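You operate a simulated robot arm through the tools that you are given. There is no shell and no other tool.

The job below is to be done with a simulated robot arm. You get a single attempt, and the scene is never put back.

TASK
Set the controls near the packing table top. At the end: the dryer heat key is switched on; the dry cabinet dial is turned to 40; the dryer cool key is switched on; the grey fuse from the packing table top is on the gold wear plate; whatever was shut is shut again. Leave all else as you found it, and nothing knocked over.

It is judged by the outcome, as a careful person would: the job done as asked, and still so three seconds after it is handed in. It fails if anything else is knocked over, pushed out of place, dropped, spilled or broken.

THE ROBOT
A 6-joint arm with a two-finger parallel gripper, fixed in place. Base frame: the origin is on the floor under the middle of its stand, x ahead of it, y to its left, z up. Units: m, rad, N and s.
With the tool pointing down near the work surface it reaches from about 0.24 to 0.64 m from the base axis. Its first joint turns from -1.152 to 1.152 rad. Payload 2.7 kg.
The TCP is the grasp point between the finger pads, 0.023 m short of the fingertips. In the tool frame z runs along the fingers and y along their closing line. The gripper opens to 0.094 m. The fingers are 0.038 m wide and 0.01 m thick; the gripper's body (0.054 by 0.096 m) begins 0.039 m behind the TCP.
Orientation is that of the tool frame in the base frame, as [roll, pitch, yaw] about the fixed x, y, z axes, in that order (R = Rz(yaw) Ry(pitch) Rx(roll)). With the fingers straight down and closing along the base's y, the tool's x points along the base's -x, its y along +y and its z along -z.

THE INTERFACE
- The arm moves only by the tool nudge_tool. Its arguments are lists of equal length, an entry for each row: "turn": the turn, a rotation vector about the tool's x, y, z in rad, a list of three; "delta_pos": the shift along the tool's x, y, z in m, a list of three; "fingers": the gripper command, from -1 (fully open) to 1 (shut), values between in proportion. In form: {"turn": [[ax, ay, az], ...], "delta_pos": [[tx, ty, tz], ...], "fingers": [fingers, ...]}. A call has 1 to 20 rows; each row is the pose to reach, as a shift and turn from the pose commanded when the call began, along the tool's axes at that moment. Each row takes 0.2 s and may step no farther than 0.05 m and 0.15 rad from the row before; otherwise, or with a gripper value out of range, the whole call is refused. A pose out of reach is approached as far as the arm can. The call stops where the force on the tool passes 40 N (or 10 N more than at its start, if that is more) or the arm is blocked; 0.2 s more then pass. Each finger travels about 0.045 m/s and halts on what it meets, pressing with about 29 N; the grip force reading is that of the motor and also rises with nothing between the fingers. The clock runs only during rows and for 0.2 s after the last one: add rows that repeat a pose to give the fingers time. It gives the time, the measured TCP pose, the force on the tool (base axes), the opening and the grip force at its end, in the units of the frame above (readings bear some noise), with the torque about the TCP (base axes, N m) and any sound that the robot's microphone picked up.
- Cameras (640 x 400 px; columns grow to the right, rows downward): "scene" is fixed at [0.0804, -0.4366, 1.402]; the picture's right is [0.71, -0.70, 0.00], its down [-0.41, -0.42, -0.81] and it looks along [0.57, 0.58, -0.59] (base axes); focal length 266 px, centre (320, 200). "wrist" rides on the gripper at [0.087, 0.016, -0.074] in the tool frame; the picture's right is [-0.18, 0.98, 0.00], its down [-0.58, -0.11, -0.81] and it looks along [-0.79, -0.15, 0.59] (tool axes); focal length 243 px, centre (320, 200).
- camera(camera): a new picture of that camera. It takes no simulated time.
- locate(camera, pixels): there is no depth. For up to 12 entries [column, row, z] of the newest picture of that camera ("zoom" is the newest enlarged one), the place [x, y] in the base frame at which the ray of that pixel passes the height z, good to about 0.003 m. It takes no simulated time.
- enlarge(camera, box): a new picture of the part [left, top, right, bottom] of that camera's present view, enlarged. It takes no simulated time.
- job_done(): hands the job in; it is judged then, once.

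Open the gripper and draw the arm clear of the work before you hand the job in, unless the task says otherwise.

The tools are called after ">>>" as name(argument=value, ...) on one line, values as JSON. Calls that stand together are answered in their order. nudge_tool: Moves the arm, as the interface text tells. Its arguments: {"type":"object","properties":{"turn":{"type":"array","items":{"type":"array","items":{"type":"number"}}},"delta_pos":{"type":"array","items":{"type":"array","items":{"type":"number"}}},"fingers":{"type":"array","items":{"type":"number"}}},"required":["turn","delta_pos","fingers"]} The other tools are called the same way: camera (camera) takes a picture; locate (camera, pixels) gives the place at which the rays of pixels pass given heights; enlarge (camera, box) takes an enlarged picture of a part of a camera's view; job_done () hands the job in.

At the start:

```text
t: 0.0
tool_pos: [0.3371, 0.0036, 1.2548]
tcp_rot: [-3.141, -0.001, 3.14]
contact_force: [0.8, 0.2, 0.3]
ft_torque: [-0.01, 0.04, -0.02]
grip_width: 0.0937
grip_force: 0.1
```

scene: 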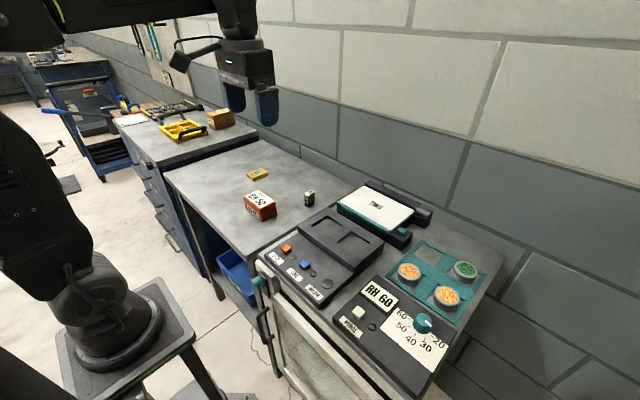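
wrist: 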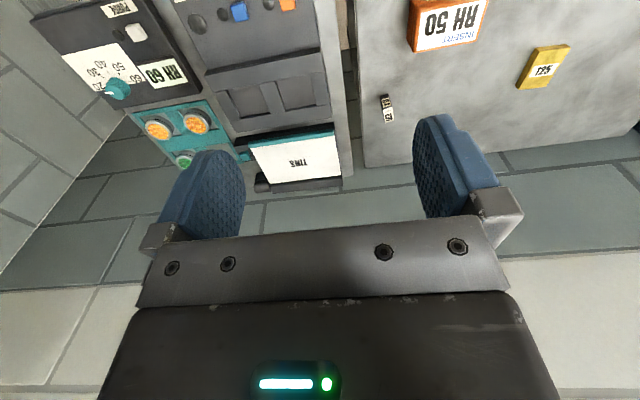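

I begin by looking closely at the work area: the fuse candidates near scene (309,198), the dryer panel near (310,260), and the dry cabinet panel near (400,320).

>>> enlarge(camera="scene", box=[220, 150, 380, 250])

>>> enlarge(camera="scene", box=[250, 200, 410, 300])

>>> enlarge(camera="scene", box=[320, 250, 480, 350])

>>> enlarge(camera="scene", box=[320, 170, 500, 282])

>>> enlarge(camera="scene", box=[240, 250, 480, 400])

```text
4.00 times, centred on (300, 200) of scene
```

zoom: 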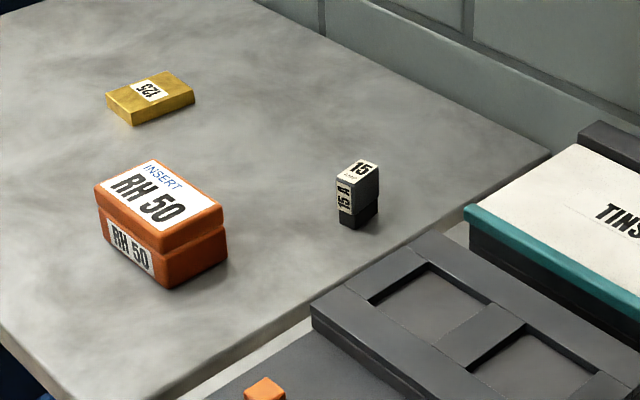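

```text
4.00 times, centred on (330, 250) of scene
```

zoom: 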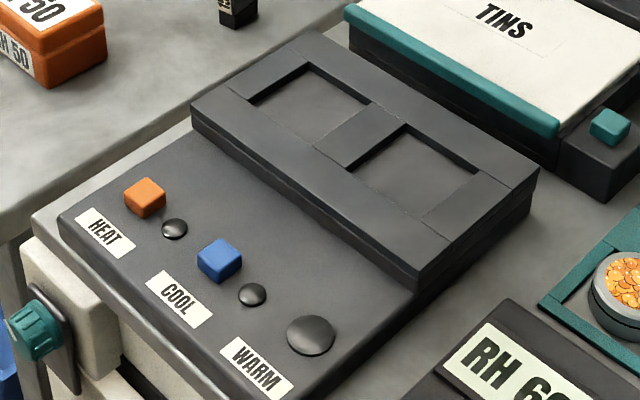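

```text
4.00 times, centred on (400, 300) of scene
```

zoom: 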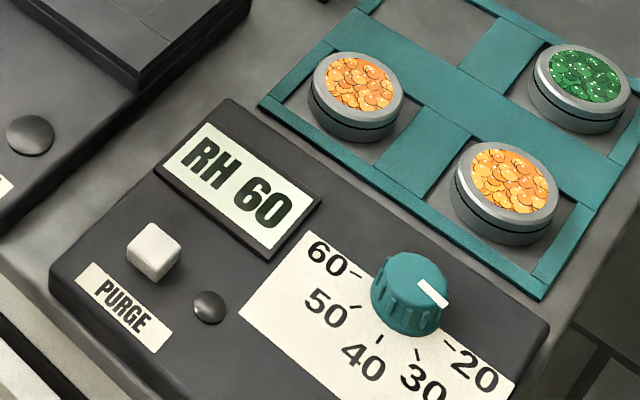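

```text
3.56 times, centred on (410, 226) of scene
```

zoom: 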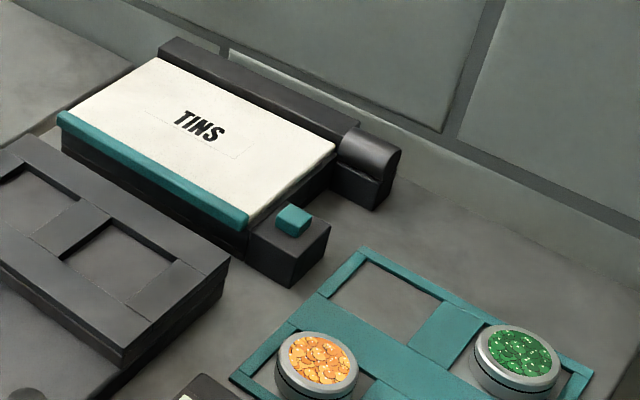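

```text
2.67 times, centred on (360, 325) of scene
```

zoom: 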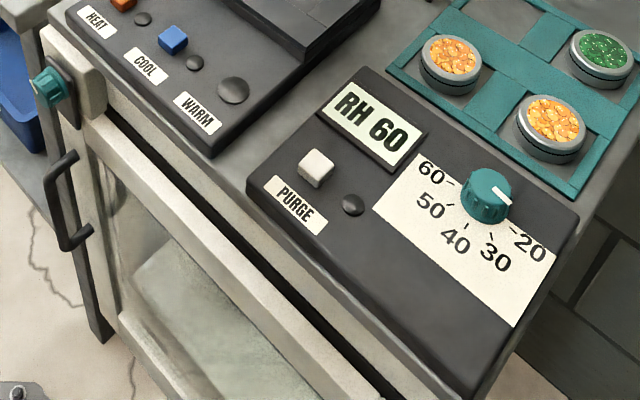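

The fuse marked "15 A" shows at scene (309,198) and wrist (387,107), and the gold plate at scene (258,174) and wrist (543,67). I intersect the rays from both cameras to work out the heights.

>>> locate(camera="scene", pixels=[[309, 192, 0.8], [309, 192, 0.9], [309, 192, 1.0], [257, 173, 0.8], [257, 173, 0.9], [257, 173, 1.0], [286, 248, 0.9], [286, 248, 1.0], [305, 265, 0.9], [305, 265, 1.0], [423, 321, 0.9], [423, 321, 1.0]])

>>> locate(camera="wrist", pixels=[[386, 101, 0.8], [386, 101, 0.9], [386, 101, 1.0], [544, 70, 0.8], [544, 70, 0.9], [544, 70, 1.0], [288, 4, 0.9], [288, 4, 1.0], [239, 12, 0.9], [239, 12, 1.0], [118, 89, 0.9], [118, 89, 1.0]])

>>> enlarge(camera="wrist", box=[340, 0, 600, 160])

>>> enlarge(camera="wrist", box=[20, 0, 340, 200])

```text
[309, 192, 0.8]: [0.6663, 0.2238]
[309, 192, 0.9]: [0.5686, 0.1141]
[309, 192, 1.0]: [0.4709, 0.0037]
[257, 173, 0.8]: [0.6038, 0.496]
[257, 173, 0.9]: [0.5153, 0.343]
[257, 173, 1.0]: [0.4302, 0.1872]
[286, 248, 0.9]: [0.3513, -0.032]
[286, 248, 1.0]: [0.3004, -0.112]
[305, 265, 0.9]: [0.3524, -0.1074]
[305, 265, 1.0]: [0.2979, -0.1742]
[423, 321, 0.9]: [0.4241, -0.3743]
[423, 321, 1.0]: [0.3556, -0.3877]
```

```text
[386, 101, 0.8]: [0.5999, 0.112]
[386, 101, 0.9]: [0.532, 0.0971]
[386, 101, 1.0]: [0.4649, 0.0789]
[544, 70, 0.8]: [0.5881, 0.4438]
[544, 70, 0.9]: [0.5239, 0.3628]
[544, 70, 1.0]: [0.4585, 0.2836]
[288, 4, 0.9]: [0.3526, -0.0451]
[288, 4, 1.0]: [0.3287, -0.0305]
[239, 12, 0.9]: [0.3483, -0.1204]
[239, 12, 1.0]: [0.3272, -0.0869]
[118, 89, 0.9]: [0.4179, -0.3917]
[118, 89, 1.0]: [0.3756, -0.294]
```

```text
2.46 times, centred on (470, 80) of wrist
```

zoom: 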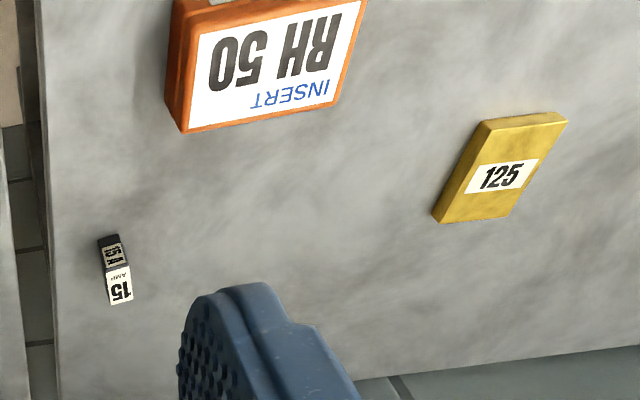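

```text
2.00 times, centred on (180, 100) of wrist
```

zoom: 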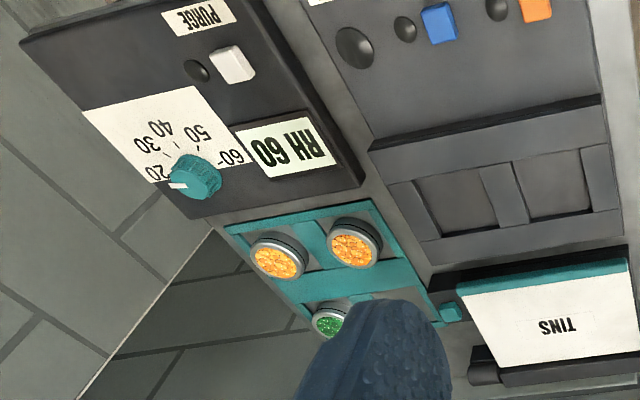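

The rays meet near z≈0.88 for the gold plate, which puts it at about (0.535, 0.375). I move nearer, above the table and well clear of everything, to see the fuse better.

>>> nudge_tool(turn=[[0, 0, 0], [0, 0, 0], [0, 0, 0], [0, 0, 0], [0, 0, 0], [0, 0, 0]], delta_pos=[[-0.01, 0.016, 0.03], [-0.02, 0.032, 0.06], [-0.03, 0.048, 0.09], [-0.04, 0.064, 0.12], [-0.05, 0.08, 0.15], [-0.06, 0.096, 0.175]], fingers=[-1, -1, -1, -1, -1, -1])

>>> camera(camera="wrist")

>>> camera(camera="scene")

```text
t: 1.4
tool_pos: [0.398, 0.0996, 1.0801]
tcp_rot: [3.14, 0.002, 3.14]
contact_force: [0.3, 0.5, 0.1]
ft_torque: [0.0, 0.03, -0.01]
grip_width: 0.0942
grip_force: 0.1
```

```text
taken
```

wrist: 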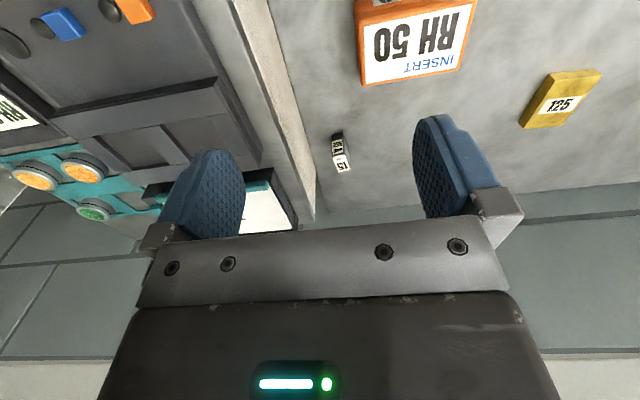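

```text
taken
```

scene: 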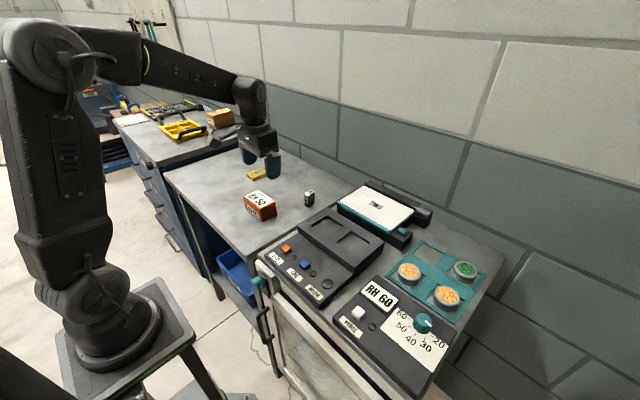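

The fuse now appears at wrist (340,152) and the plate at (560,100). I enlarge both to get their corners.

>>> enlarge(camera="wrist", box=[300, 120, 380, 180])

>>> enlarge(camera="wrist", box=[480, 50, 640, 150])

>>> enlarge(camera="scene", box=[240, 160, 340, 222])

```text
6.67 times, centred on (340, 150) of wrist
```

zoom: 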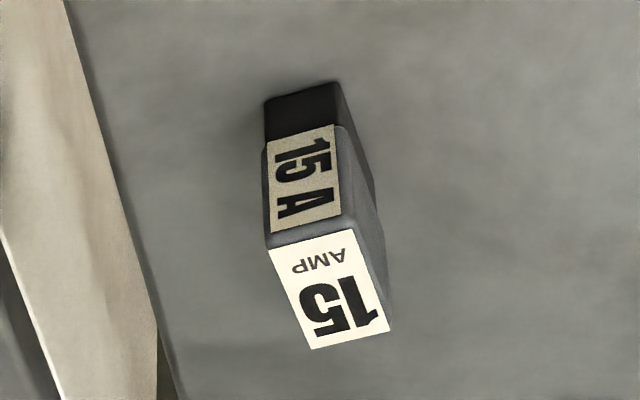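

```text
4.00 times, centred on (560, 100) of wrist
```

zoom: 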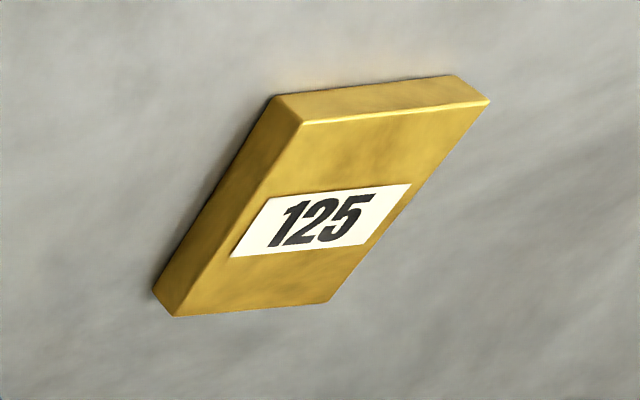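

```text
6.40 times, centred on (290, 191) of scene
```

zoom: 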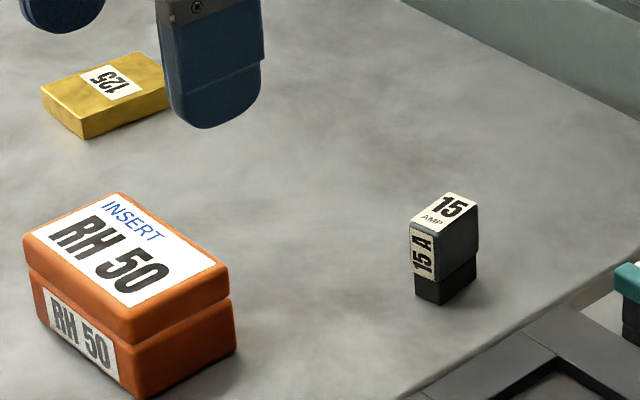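

I locate the fuse's top centre and corners and its foot, and the plate's corners, in both views at several heights to fix position, height and orientation.

>>> locate(camera="wrist", pixels=[[341.2, 163.4, 0.9], [341.2, 163.4, 0.92], [332.2, 157.5, 0.91], [343.45, 154.5, 0.91], [350.2, 169.5, 0.91], [338.8, 172.2, 0.91], [331.9, 135, 0.87], [342.7, 132.3, 0.87], [555.3, 80.3, 0.88], [602, 73.5, 0.88], [562, 125.5, 0.88], [523, 129, 0.88]])

>>> locate(camera="scene", pixels=[[309.4, 193.15, 0.9], [309.4, 193.15, 0.92], [304.2, 194.3, 0.91], [309.8, 189.75, 0.91], [314.5, 191.8, 0.91], [308.9, 196.8, 0.91], [305, 206.6, 0.87], [308.75, 207.6, 0.87], [314.4, 202.7, 0.87], [256, 173, 0.88], [246.3, 174.1, 0.88], [252.8, 178.7, 0.88]])

```text
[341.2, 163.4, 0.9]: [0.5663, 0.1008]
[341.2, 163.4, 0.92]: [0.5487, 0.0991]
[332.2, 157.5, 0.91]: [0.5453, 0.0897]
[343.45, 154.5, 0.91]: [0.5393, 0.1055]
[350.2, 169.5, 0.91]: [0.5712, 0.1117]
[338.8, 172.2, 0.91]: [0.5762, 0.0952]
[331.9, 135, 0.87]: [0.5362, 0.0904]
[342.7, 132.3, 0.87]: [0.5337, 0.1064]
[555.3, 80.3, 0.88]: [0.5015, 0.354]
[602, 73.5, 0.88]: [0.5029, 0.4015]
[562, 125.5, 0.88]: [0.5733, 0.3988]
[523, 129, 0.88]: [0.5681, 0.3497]
```

```text
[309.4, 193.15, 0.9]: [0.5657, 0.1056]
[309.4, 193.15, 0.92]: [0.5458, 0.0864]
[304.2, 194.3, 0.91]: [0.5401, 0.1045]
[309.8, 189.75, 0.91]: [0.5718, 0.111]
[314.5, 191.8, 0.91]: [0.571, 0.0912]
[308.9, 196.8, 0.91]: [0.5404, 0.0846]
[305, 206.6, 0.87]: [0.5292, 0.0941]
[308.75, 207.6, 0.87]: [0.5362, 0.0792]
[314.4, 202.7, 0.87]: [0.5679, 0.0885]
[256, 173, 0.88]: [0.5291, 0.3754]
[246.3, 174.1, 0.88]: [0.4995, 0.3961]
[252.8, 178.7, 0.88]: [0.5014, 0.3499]
```

Both views agree: the fuse top is at z≈0.905 centred on (0.562, 0.100), the table is at z≈0.86, and the fuse is about 0.032×0.017 m with its long axis about 12° from x. The plate spans x 0.502–0.572 and y 0.350–0.400, with its top at about 0.88. I move above the fuse, turning -0.2 rad about tool z to line up.

>>> nudge_tool(turn=[[0, 0, -0.04], [0, 0, -0.08], [0, 0, -0.12], [0, 0, -0.16], [0, 0, -0.2], [0, 0, -0.2]], delta_pos=[[-0.033, 0.0, 0.01], [-0.066, 0.0, 0.025], [-0.099, 0.0, 0.045], [-0.132, 0.0, 0.065], [-0.164, 0.001, 0.085], [-0.164, 0.001, 0.085]], fingers=[-1, -1, -1, -1, -1, -1])

>>> camera(camera="wrist")

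>>> enlarge(camera="scene", box=[240, 130, 360, 222])

```text
t: 2.8
tool_pos: [0.5623, 0.1, 0.9946]
tcp_rot: [-3.141, 0.002, -2.943]
contact_force: [-0.2, 0.1, 0.9]
ft_torque: [-0.01, -0.03, 0.03]
grip_width: 0.094
grip_force: 0.0
```

```text
taken
```

wrist: 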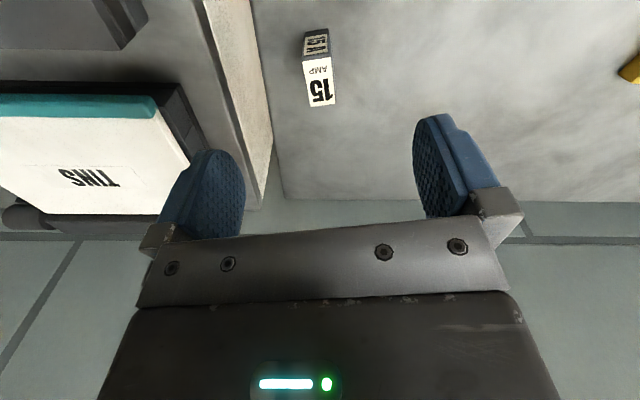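

```text
4.35 times, centred on (300, 176) of scene
```

zoom: 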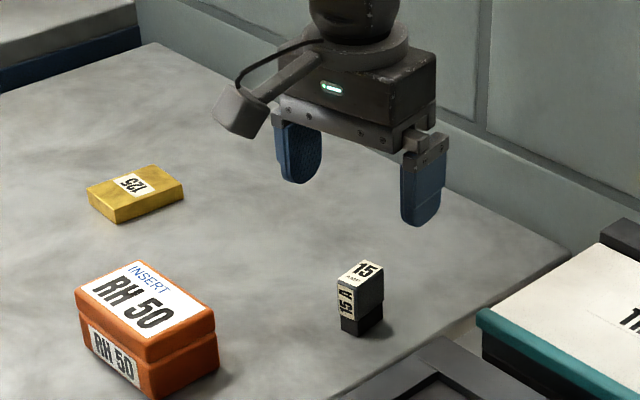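

The fuse top sits at wrist (319,82), which matches the expected (320,83), so the tool is centred and aligned. I partly close the fingers to about 0.05 m and descend to TCP z≈0.895.

>>> nudge_tool(turn=[[0, 0, 0], [0, 0, 0], [0, 0, 0], [0, 0, 0], [0, 0, 0], [0, 0, 0], [0, 0, 0], [0, 0, 0]], delta_pos=[[0, 0, 0.0], [0, 0, 0.0], [0, 0, 0.01], [0, 0, 0.03], [0, 0, 0.05], [0, 0, 0.07], [0, 0, 0.085], [0, 0, 0.085]], fingers=[-0.06, -0.06, -0.06, -0.06, -0.06, -0.06, -0.06, -0.06])

>>> camera(camera="wrist")

>>> enlarge(camera="scene", box=[260, 150, 360, 212])

```text
t: 4.6
tool_pos: [0.5609, 0.0995, 0.9104]
tcp_rot: [-3.14, 0.0, -2.944]
contact_force: [-0.1, 0.9, 0.1]
ft_torque: [-0.03, 0.01, 0.0]
grip_width: 0.0497
grip_force: 0.0
```

```text
taken
```

wrist: 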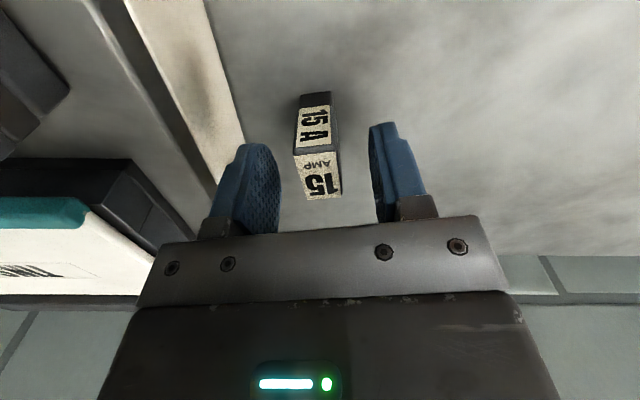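

```text
6.40 times, centred on (310, 181) of scene
```

zoom: 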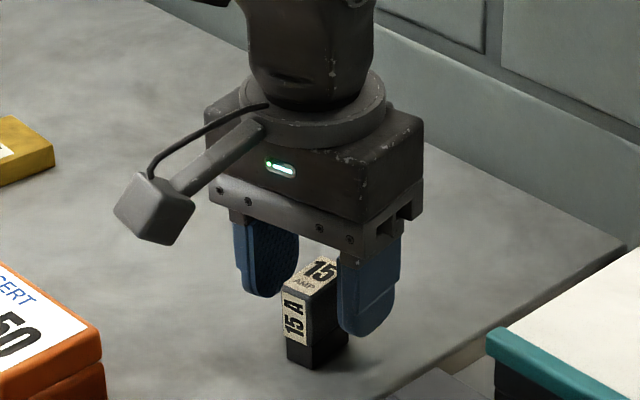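

The fuse sits between the fingers at wrist (317,174), about 1 mm left of centre. I go down 0.015 m with a 1 mm shift, then close on it.

>>> nudge_tool(turn=[[0, 0, 0], [0, 0, 0], [0, 0, 0], [0, 0, 0], [0, 0, 0], [0, 0, 0], [0, 0, 0], [0, 0, 0], [0, 0, 0]], delta_pos=[[0, -0.001, 0.008], [0, -0.001, 0.015], [0, -0.001, 0.015], [0, -0.001, 0.015], [0, -0.001, 0.015], [0, -0.001, 0.015], [0, -0.001, 0.015], [0, -0.001, 0.015], [0, -0.001, 0.015]], fingers=[-0.06, -0.06, -0.06, 0.2, 0.4, 0.6, 0.8, 1, 1])

>>> camera(camera="wrist")

```text
t: 6.6
tool_pos: [0.5631, 0.0973, 0.8947]
tcp_rot: [-3.141, 0.0, -2.942]
contact_force: [1.4, 0.3, -0.3]
ft_torque: [0.02, -0.01, 0.0]
grip_width: 0.0195
grip_force: 29.8
```

```text
taken
```

wrist: 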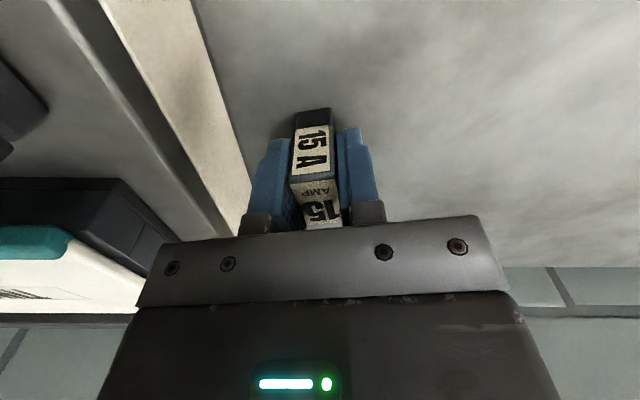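

The grip closed at 0.0195 m with 29.8 N, holding the fuse. I lift straight up 0.105 m first, and check that it is held.

>>> nudge_tool(turn=[[0, 0, 0], [0, 0, 0], [0, 0, 0], [0, 0, 0], [0, 0, 0]], delta_pos=[[0, 0, -0.015], [0, 0, -0.04], [0, 0, -0.07], [0, 0, -0.105], [0, 0, -0.105]], fingers=[1, 1, 1, 1, 1])

>>> camera(camera="wrist")

```text
t: 7.8
tool_pos: [0.5606, 0.0982, 1.0005]
tcp_rot: [3.141, 0.001, -2.943]
contact_force: [-1.0, 0.6, 0.2]
ft_torque: [-0.03, 0.0, -0.01]
grip_width: 0.0194
grip_force: 29.0
```

```text
taken
```

wrist: 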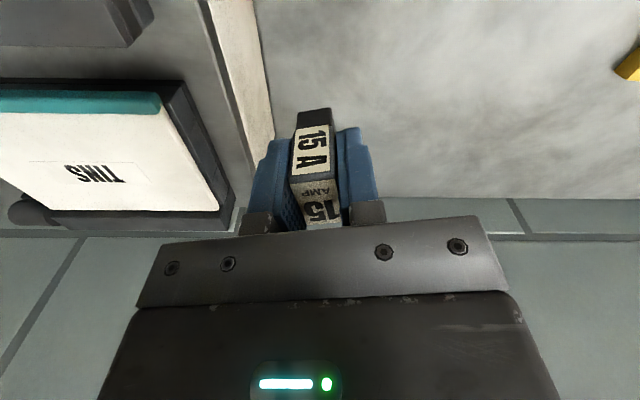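

The fuse is held upright between the pads. I now carry it sideways over the gold plate at z≈1.0, and turn back +0.2 rad so its long side follows the plate's.

>>> nudge_tool(turn=[[0, 0, 0.02], [0, 0, 0.05], [0, 0, 0.08], [0, 0, 0.11], [0, 0, 0.14], [0, 0, 0.17], [0, 0, 0.2], [0, 0, 0.2], [0, 0, 0.2]], delta_pos=[[-0.002, 0.03, 0], [-0.004, 0.07, 0], [-0.007, 0.11, 0], [-0.01, 0.15, 0], [-0.012, 0.19, 0], [-0.015, 0.23, 0], [-0.016, 0.26, 0], [-0.0174, 0.2777, 0], [-0.0174, 0.2777, 0]], fingers=[1, 1, 1, 1, 1, 1, 1, 1, 1])

>>> camera(camera="wrist")

>>> camera(camera="scene")

>>> enlarge(camera="scene", box=[210, 120, 310, 182])

```text
t: 9.8
tool_pos: [0.5139, 0.365, 1.0011]
tcp_rot: [-3.141, 0.001, 3.139]
contact_force: [-0.2, 1.2, -0.9]
ft_torque: [0.0, -0.04, 0.03]
grip_width: 0.0195
grip_force: 28.7
out of reach, approached as far as the arm can: row 7, 8, 9
```

```text
taken
```

wrist: 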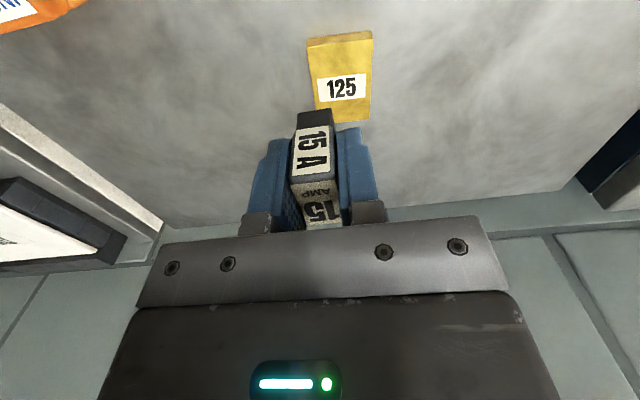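

```text
taken
```

scene: 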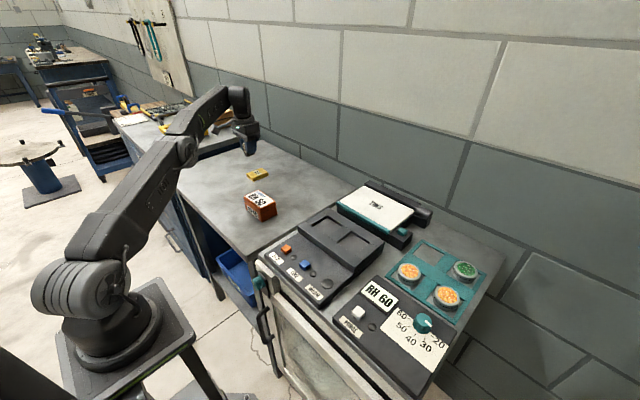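

```text
6.40 times, centred on (260, 151) of scene
```

zoom: 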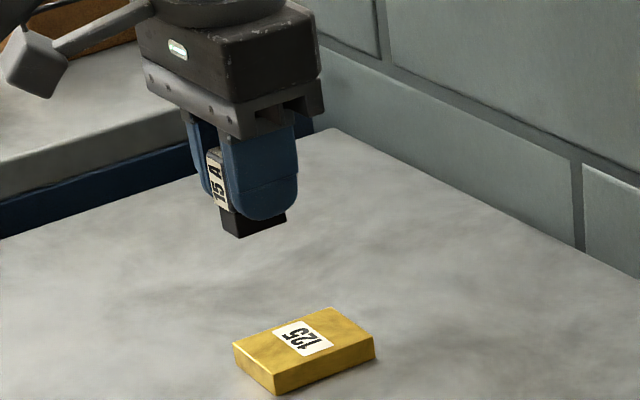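

At z=1.0 the reach stopped at (0.514, 0.365). Reach should improve lower down. I enlarge the plate at wrist (340,80) to refine its corners.

>>> enlarge(camera="wrist", box=[270, 20, 430, 120])

```text
4.00 times, centred on (350, 70) of wrist
```

zoom: 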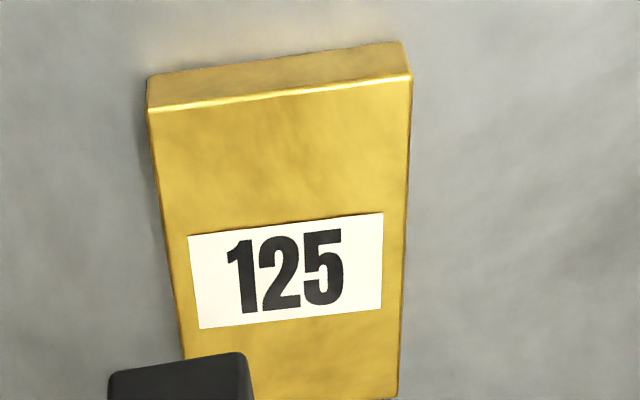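

>>> locate(camera="zoom", pixels=[[149, 107, 0.875], [411, 76, 0.875], [396, 398, 0.875], [187, 360, 0.875], [149, 77, 0.86], [402, 43, 0.86], [149, 107, 0.88], [411, 76, 0.88]])

>>> locate(camera="scene", pixels=[[252.8, 178.5, 0.875], [246.4, 174.0, 0.875], [261.5, 168.4, 0.875], [268.3, 173.2, 0.875], [253.1, 181.8, 0.86], [268.4, 176.3, 0.86], [246.6, 176.5, 0.86]])

```text
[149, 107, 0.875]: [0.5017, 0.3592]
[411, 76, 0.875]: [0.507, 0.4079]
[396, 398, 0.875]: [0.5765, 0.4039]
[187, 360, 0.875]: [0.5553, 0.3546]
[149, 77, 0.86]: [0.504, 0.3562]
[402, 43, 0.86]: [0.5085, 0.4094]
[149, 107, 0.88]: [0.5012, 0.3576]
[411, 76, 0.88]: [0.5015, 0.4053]
```

```text
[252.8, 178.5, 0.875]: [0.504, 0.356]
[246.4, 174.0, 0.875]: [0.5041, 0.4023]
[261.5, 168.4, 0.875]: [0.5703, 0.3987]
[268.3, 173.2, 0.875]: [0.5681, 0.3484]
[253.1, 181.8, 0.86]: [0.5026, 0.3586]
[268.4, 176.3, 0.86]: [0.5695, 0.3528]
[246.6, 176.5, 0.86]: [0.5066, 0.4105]
```

The plate spans x 0.503–0.572 and y 0.353–0.405, with its top at about 0.875. I lower 0.05 m, keeping the fuse foot near 0.915 and well above the plate, to see how far out the arm reaches there.

>>> nudge_tool(turn=[[0, 0, 0], [0, 0, 0], [0, 0, 0]], delta_pos=[[0, 0, 0.025], [0, 0, 0.05], [0, 0, 0.05]], fingers=[1, 1, 1])

```text
t: 10.6
tool_pos: [0.5148, 0.3668, 0.9499]
tcp_rot: [-3.141, 0.0, 3.139]
contact_force: [0.7, 0.2, -1.3]
ft_torque: [-0.01, -0.01, 0.03]
grip_width: 0.0193
grip_force: 29.0
```

It follows without a reach limit from the clipped pose. I shift outward by (+0.008, +0.007) in the base frame at this height.

>>> nudge_tool(turn=[[0, 0, 0], [0, 0, 0]], delta_pos=[[-0.008, 0.007, 0.0], [-0.008, 0.007, 0.0]], fingers=[1, 1])

>>> camera(camera="wrist")

>>> enlarge(camera="scene", box=[210, 130, 310, 192])

```text
t: 11.2
tool_pos: [0.5204, 0.371, 0.9508]
tcp_rot: [-3.14, 0.0, 3.142]
contact_force: [0.2, 0.7, -1.4]
ft_torque: [0.0, 0.0, 0.03]
grip_width: 0.0195
grip_force: 28.8
```

```text
taken
```

wrist: 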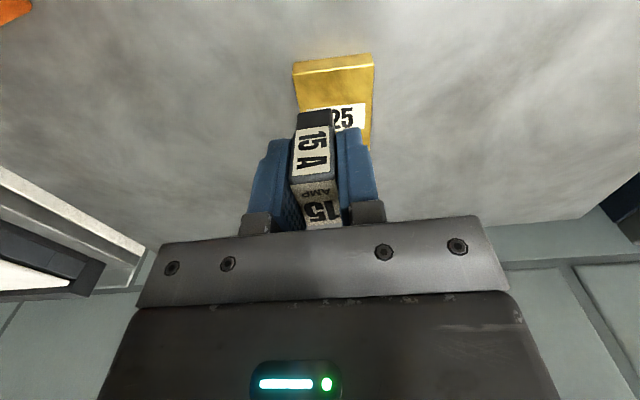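

```text
6.40 times, centred on (260, 161) of scene
```

zoom: 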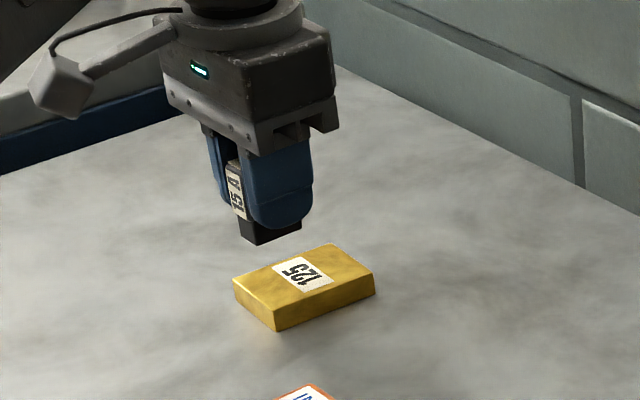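

That went through, reaching r≈0.639. I try a little further toward the plate's middle.

>>> nudge_tool(turn=[[0, 0, 0], [0, 0, 0]], delta_pos=[[-0.004, 0.004, 0.01], [-0.006, 0.006, 0.015]], fingers=[1, 1])

>>> camera(camera="wrist")

```text
t: 11.8
tool_pos: [0.5218, 0.3725, 0.933]
tcp_rot: [-3.141, 0.001, 3.14]
contact_force: [-0.9, 0.7, -0.3]
ft_torque: [0.03, -0.01, 0.0]
grip_width: 0.0192
grip_force: 28.9
out of reach, approached as far as the arm can: row 1, 2
```

```text
taken
```

wrist: 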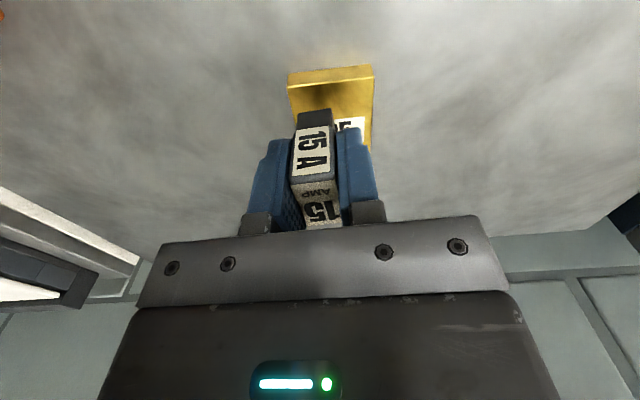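

The arm is at its reach limit at (0.522, 0.3725), where the whole fuse foot fits on the plate (x 0.508–0.540, y 0.363–0.382). I lower 0.017 m and look.

>>> nudge_tool(turn=[[0, 0, 0], [0, 0, 0], [0, 0, 0]], delta_pos=[[0, 0, 0.008], [0, 0, 0.016], [0, 0, 0.017]], fingers=[1, 1, 1])

>>> enlarge(camera="wrist", box=[240, 60, 400, 160])

>>> enlarge(camera="scene", box=[220, 140, 300, 190])

```text
t: 12.6
tool_pos: [0.5222, 0.3737, 0.9175]
tcp_rot: [-3.141, 0.0, 3.14]
contact_force: [0.0, 1.0, -0.7]
ft_torque: [-0.03, 0.0, 0.03]
grip_width: 0.0192
grip_force: 29.2
```

```text
4.00 times, centred on (320, 110) of wrist
```

zoom: 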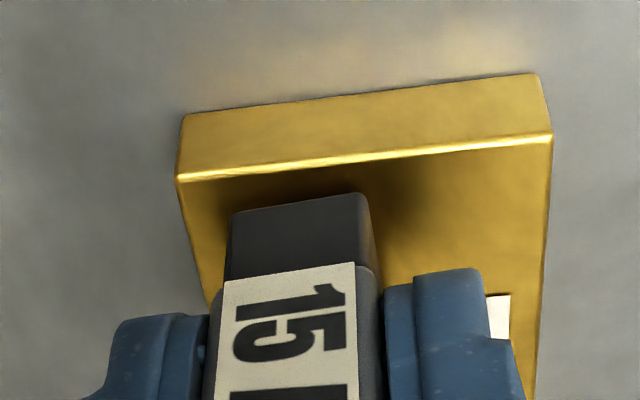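

```text
8.00 times, centred on (260, 165) of scene
```

zoom: 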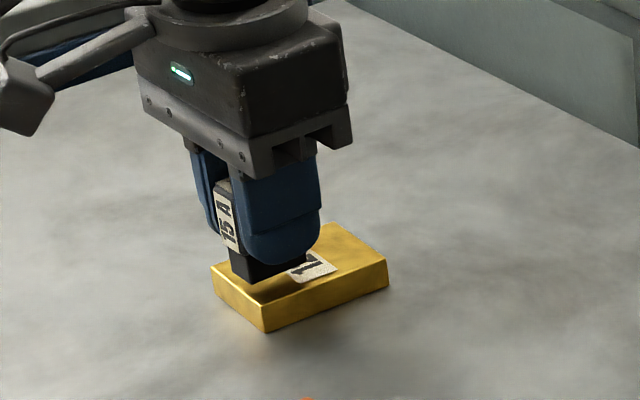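

The fuse foot hovers just over the plate and inside its outline, wholly within the gold edges. I lower in 2 mm steps while watching the force.

>>> nudge_tool(turn=[[0, 0, 0], [0, 0, 0], [0, 0, 0]], delta_pos=[[0, 0, 0.002], [0, 0, 0.004], [0, 0, 0.005]], fingers=[1, 1, 1])

>>> enlarge(camera="wrist", box=[240, 60, 400, 160])

>>> enlarge(camera="scene", box=[230, 155, 286, 190])

```text
t: 13.4
tool_pos: [0.5222, 0.3733, 0.9133]
tcp_rot: [3.142, -0.001, 3.141]
contact_force: [0.0, 0.4, -0.4]
ft_torque: [0.0, 0.02, 0.02]
grip_width: 0.0192
grip_force: 29.1
```

```text
4.00 times, centred on (320, 110) of wrist
```

zoom: 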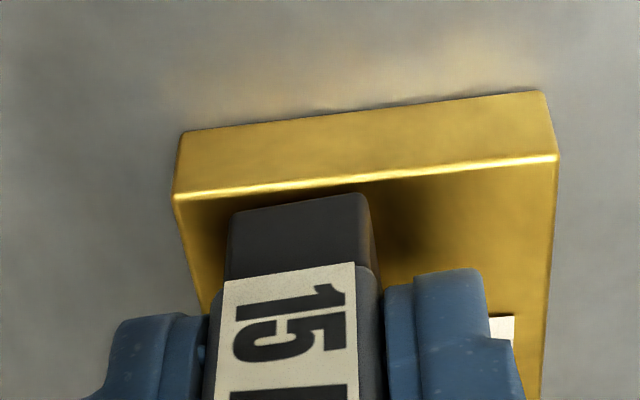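

```text
11.43 times, centred on (258, 172) of scene
```

zoom: 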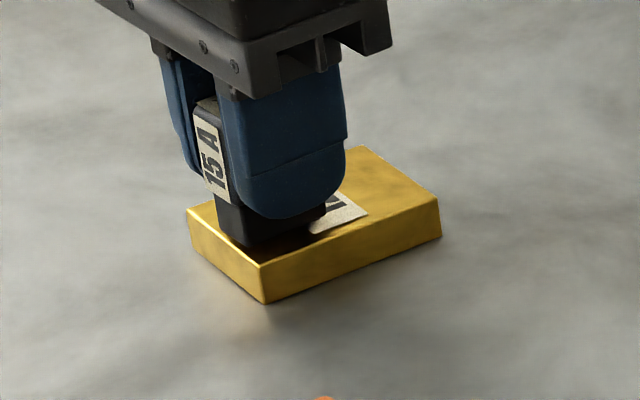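

The foot is about 2 mm above the plate with a near-edge margin of a few mm. I try 3 mm further out at this height before setting it down.

>>> nudge_tool(turn=[[0, 0, 0], [0, 0, 0]], delta_pos=[[-0.004, 0.0, 0.0], [-0.004, 0.0, 0.0]], fingers=[1, 1])

>>> enlarge(camera="wrist", box=[240, 60, 400, 160])

```text
t: 14.0
tool_pos: [0.5238, 0.3724, 0.9132]
tcp_rot: [3.141, -0.001, -3.141]
contact_force: [0.2, 0.6, -0.6]
ft_torque: [-0.01, 0.0, -0.01]
grip_width: 0.0193
grip_force: 29.3
out of reach, approached as far as the arm can: row 1
```

```text
4.00 times, centred on (320, 110) of wrist
```

zoom: 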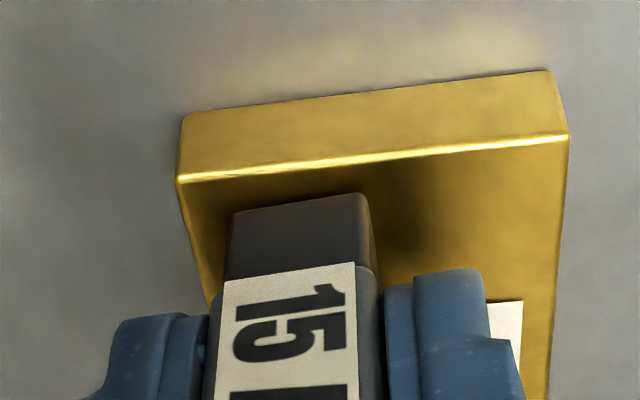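

It gained about 3 mm. I try once more outward while easing down slightly.

>>> nudge_tool(turn=[[0, 0, 0], [0, 0, 0], [0, 0, 0]], delta_pos=[[-0.003, -0.001, 0.0], [-0.004, -0.001, 0.001], [-0.004, -0.001, 0.002]], fingers=[1, 1, 1])

>>> enlarge(camera="wrist", box=[240, 60, 400, 160])

```text
t: 14.8
tool_pos: [0.5255, 0.3703, 0.9123]
tcp_rot: [3.141, 0.001, 3.141]
contact_force: [-0.3, -0.9, 0.0]
ft_torque: [-0.01, 0.05, 0.01]
grip_width: 0.0195
grip_force: 29.5
out of reach, approached as far as the arm can: row 1, 2, 3
```

```text
4.00 times, centred on (320, 110) of wrist
```

zoom: 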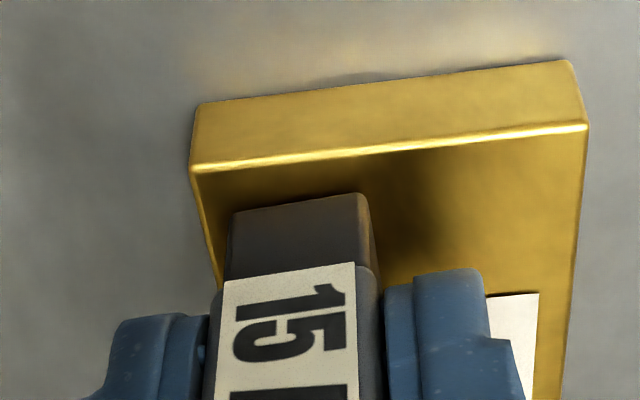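

The foot now sits about 6 mm inside the near edge and 4 mm inside the side edge. I lower straight down in 1 mm steps until contact shows.

>>> nudge_tool(turn=[[0, 0, 0], [0, 0, 0], [0, 0, 0]], delta_pos=[[0, 0, 0.001], [0, 0, 0.002], [0, 0, 0.002]], fingers=[1, 1, 1])

>>> enlarge(camera="wrist", box=[240, 60, 400, 160])

>>> enlarge(camera="scene", box=[230, 155, 286, 190])

```text
t: 15.6
tool_pos: [0.5269, 0.3689, 0.9107]
tcp_rot: [3.141, 0.002, 3.139]
contact_force: [-0.9, -0.3, 2.6]
ft_torque: [-0.04, 0.04, -0.02]
grip_width: 0.0193
grip_force: 29.5
```

```text
4.00 times, centred on (320, 110) of wrist
```

zoom: 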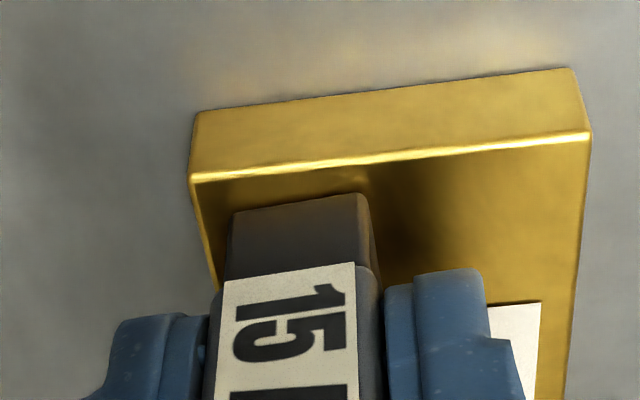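

```text
11.43 times, centred on (258, 172) of scene
```

zoom: 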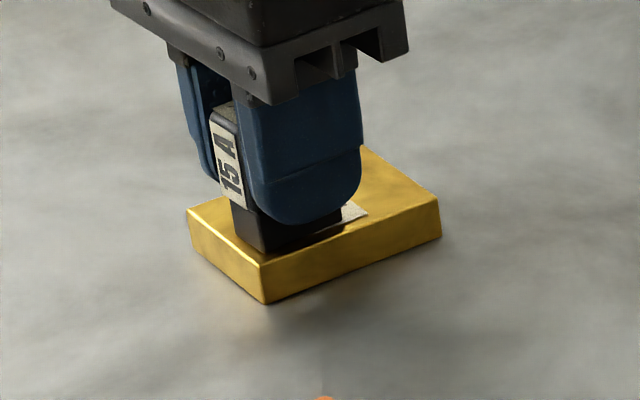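

The z force rose to 2.6 N, a first sign of touch. I go down another 1 mm to confirm.

>>> nudge_tool(turn=[[0, 0, 0], [0, 0, 0]], delta_pos=[[0, 0, 0.001], [0, 0, 0.001]], fingers=[1, 1])

```text
t: 16.2
tool_pos: [0.5266, 0.3704, 0.9099]
tcp_rot: [3.141, 0.003, 3.138]
contact_force: [-2.1, -1.0, 9.7]
ft_torque: [0.02, 0.14, -0.02]
grip_width: 0.0195
grip_force: 29.2
```

The foot rests on the plate (9.7 N). I relax 0.5 mm and open the fingers to about 0.06 m, holding still.

>>> nudge_tool(turn=[[0, 0, 0], [0, 0, 0], [0, 0, 0], [0, 0, 0], [0, 0, 0]], delta_pos=[[0, 0, -0.0005], [0, 0, -0.0005], [0, 0, -0.0005], [0, 0, -0.0005], [0, 0, -0.0005]], fingers=[0.5, 0.2, 0, -0.2, -0.2])

>>> camera(camera="wrist")

>>> enlarge(camera="scene", box=[230, 150, 286, 190])

```text
t: 17.4
tool_pos: [0.5254, 0.3687, 0.9101]
tcp_rot: [3.14, 0.0, 3.14]
contact_force: [-0.1, 0.3, 0.4]
ft_torque: [0.01, -0.01, 0.0]
grip_width: 0.0566
grip_force: 0.0
```

```text
taken
```

wrist: 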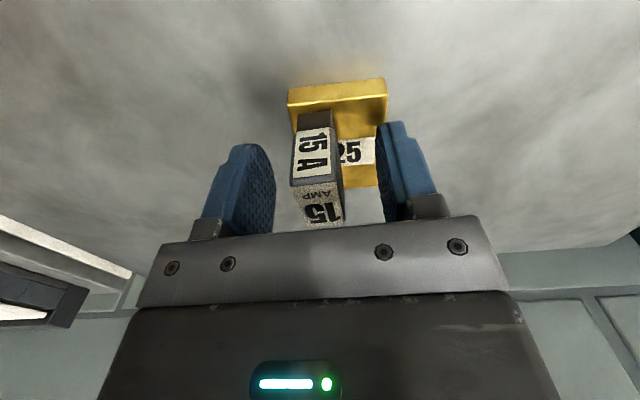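

```text
10.00 times, centred on (258, 170) of scene
```

zoom: 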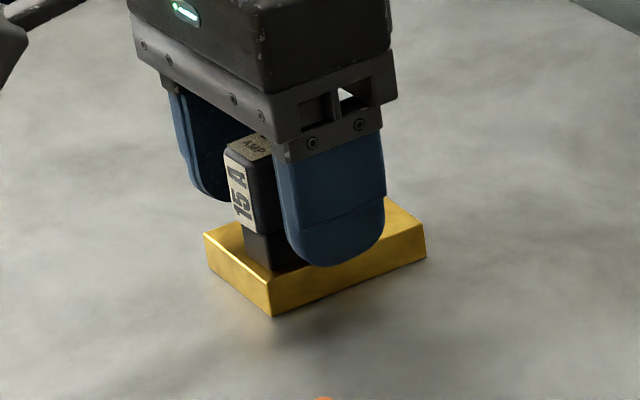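

The fuse stands free and upright on the gold plate. I lift straight up, easing slightly back toward the base, before looking again.

>>> nudge_tool(turn=[[0, 0, 0], [0, 0, 0], [0, 0, 0], [0, 0, 0], [0, 0, 0], [0, 0, 0]], delta_pos=[[0.0, 0, -0.015], [0.003, 0, -0.035], [0.008, 0, -0.07], [0.015, 0, -0.105], [0.03, 0, -0.14], [0.05, 0, -0.17]], fingers=[-0.2, -0.2, -0.2, -0.2, -0.2, -0.2])

>>> camera(camera="wrist")

>>> enlarge(camera="scene", box=[220, 140, 316, 200])

```text
t: 18.8
tool_pos: [0.4756, 0.3696, 1.0802]
tcp_rot: [-3.14, 0.001, 3.141]
contact_force: [-0.4, 0.0, -0.3]
ft_torque: [-0.01, -0.02, -0.04]
grip_width: 0.0564
grip_force: 0.0
```

```text
taken
```

wrist: 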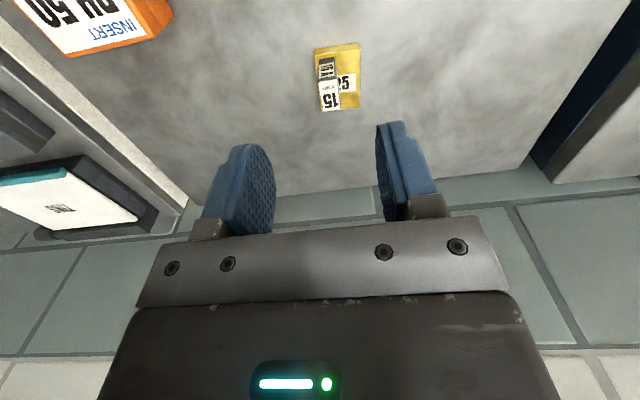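

```text
6.67 times, centred on (268, 170) of scene
```

zoom: 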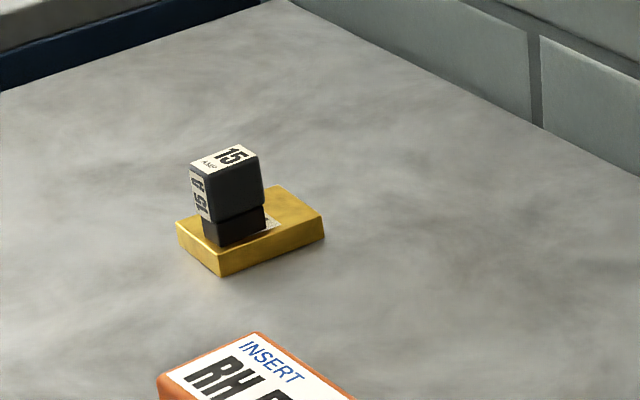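

The fuse stands squarely on the gold plate and all else on the table looks unmoved. Next come the dryer keys, which I estimate at (0.347,-0.043) for heat and (0.345,-0.116) for cool, with tops near z≈0.913. I move above them at safe height, closing the fingers.

>>> nudge_tool(turn=[[0, 0, 0], [0, 0, 0], [0, 0, 0], [0, 0, 0], [0, 0, 0], [0, 0, 0], [0, 0, 0], [0, 0, 0], [0, 0, 0], [0, 0, 0], [0, 0, 0], [0, 0, 0]], delta_pos=[[0.011, -0.04, 0], [0.022, -0.08, 0], [0.033, -0.12, 0], [0.044, -0.16, 0], [0.055, -0.2, 0], [0.066, -0.24, 0], [0.077, -0.28, 0], [0.088, -0.32, 0], [0.099, -0.36, 0], [0.11, -0.4, 0.01], [0.12, -0.43, 0.02], [0.126, -0.45, 0.03]], fingers=[-0.2, -0.2, -0.2, 0, 0.2, 0.4, 0.6, 0.8, 1, 1, 1, 1])

>>> camera(camera="wrist")

>>> camera(camera="scene")

```text
t: 21.4
tool_pos: [0.348, -0.0793, 1.0493]
tcp_rot: [-3.141, 0.0, -3.141]
contact_force: [0.6, 0.0, -0.1]
ft_torque: [0.02, 0.01, -0.01]
grip_width: 0.0
grip_force: 29.2
```

```text
taken
```

wrist: 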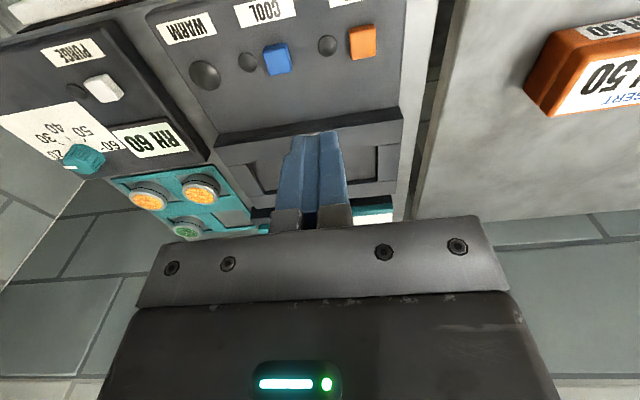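

```text
taken
```

scene: 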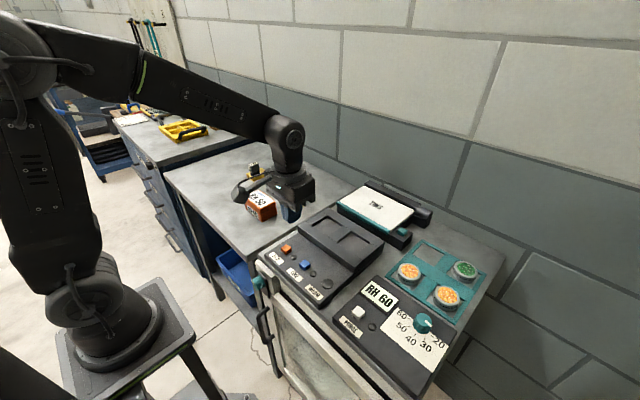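

Now I see the keys at wrist (362,42) for heat and (277,58) for cool, with their lamps at (327,45) and (248,62). I enlarge both views of the panel.

>>> enlarge(camera="wrist", box=[220, 0, 400, 112])

>>> enlarge(camera="scene", box=[260, 230, 356, 290])

```text
3.56 times, centred on (310, 56) of wrist
```

zoom: 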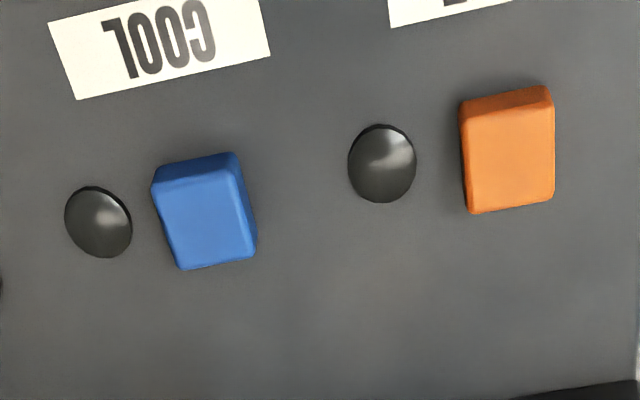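

```text
6.67 times, centred on (308, 260) of scene
```

zoom: 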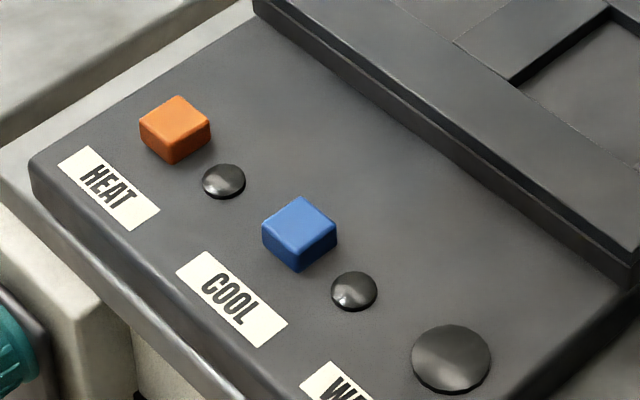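

I intersect the two views on the key tops and lamps to get their positions and heights.

>>> locate(camera="wrist", pixels=[[363.2, 43.9, 0.9], [363.2, 43.9, 0.92], [279.1, 63.3, 0.9], [279.1, 63.3, 0.92], [327.5, 45.5, 0.9], [337.4, 44.5, 0.9], [317.8, 46, 0.9], [350, 32.7, 0.91], [375.4, 28.8, 0.91], [375.4, 55.4, 0.91]])

>>> locate(camera="scene", pixels=[[286.26, 248.3, 0.9], [286.26, 248.3, 0.92], [305, 263.75, 0.9], [305, 263.75, 0.92], [293.6, 256.9, 0.9], [313, 273.5, 0.9]])

```text
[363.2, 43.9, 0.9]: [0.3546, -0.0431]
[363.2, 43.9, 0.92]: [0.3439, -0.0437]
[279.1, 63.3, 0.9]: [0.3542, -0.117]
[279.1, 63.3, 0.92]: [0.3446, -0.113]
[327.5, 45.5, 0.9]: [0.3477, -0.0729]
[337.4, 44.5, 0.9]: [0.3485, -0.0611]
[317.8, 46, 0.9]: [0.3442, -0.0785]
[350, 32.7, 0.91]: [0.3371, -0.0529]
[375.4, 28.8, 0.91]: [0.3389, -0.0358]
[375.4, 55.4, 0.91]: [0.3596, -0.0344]
```

```text
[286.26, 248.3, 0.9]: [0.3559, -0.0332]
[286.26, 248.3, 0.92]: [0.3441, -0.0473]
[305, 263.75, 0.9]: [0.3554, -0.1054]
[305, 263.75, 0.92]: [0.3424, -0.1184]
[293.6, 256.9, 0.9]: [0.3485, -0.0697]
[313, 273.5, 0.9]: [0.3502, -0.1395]
```

Heat key top is at (0.347, -0.0435, 0.915) and cool key top at (0.347, -0.114, 0.914). The closed fingertips (0.038 along x, 0.02 along y) clear the lamps in this orientation. I go to just above the heat key.

>>> nudge_tool(turn=[[0, 0, 0], [0, 0, 0], [0, 0, 0], [0, 0, 0], [0, 0, 0]], delta_pos=[[0.001, 0.03, 0.01], [0.0013, 0.0358, 0.04], [0.0013, 0.0358, 0.075], [0.0013, 0.0358, 0.1], [0.0013, 0.0358, 0.1]], fingers=[1, 1, 1, 1, 1])

>>> camera(camera="wrist")

>>> enlarge(camera="scene", box=[250, 220, 346, 280])

```text
t: 22.6
tool_pos: [0.3477, -0.043, 0.95]
tcp_rot: [-3.141, 0.001, 3.14]
contact_force: [-0.2, 0.0, 0.2]
ft_torque: [0.0, -0.02, 0.02]
grip_width: 0.0003
grip_force: 28.9
```

```text
taken
```

wrist: 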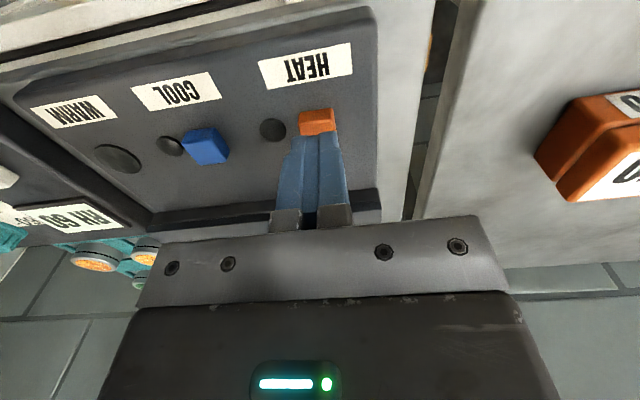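

```text
6.67 times, centred on (298, 250) of scene
```

zoom: 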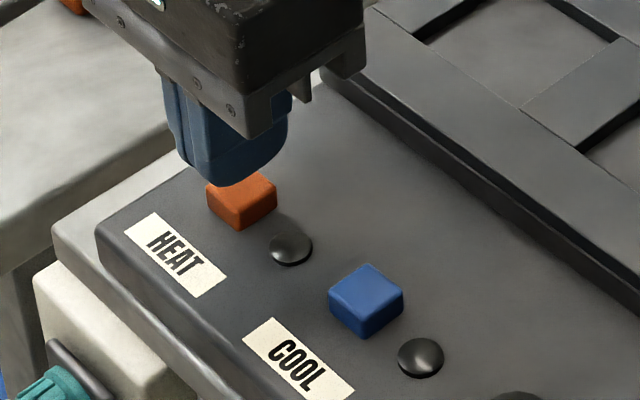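

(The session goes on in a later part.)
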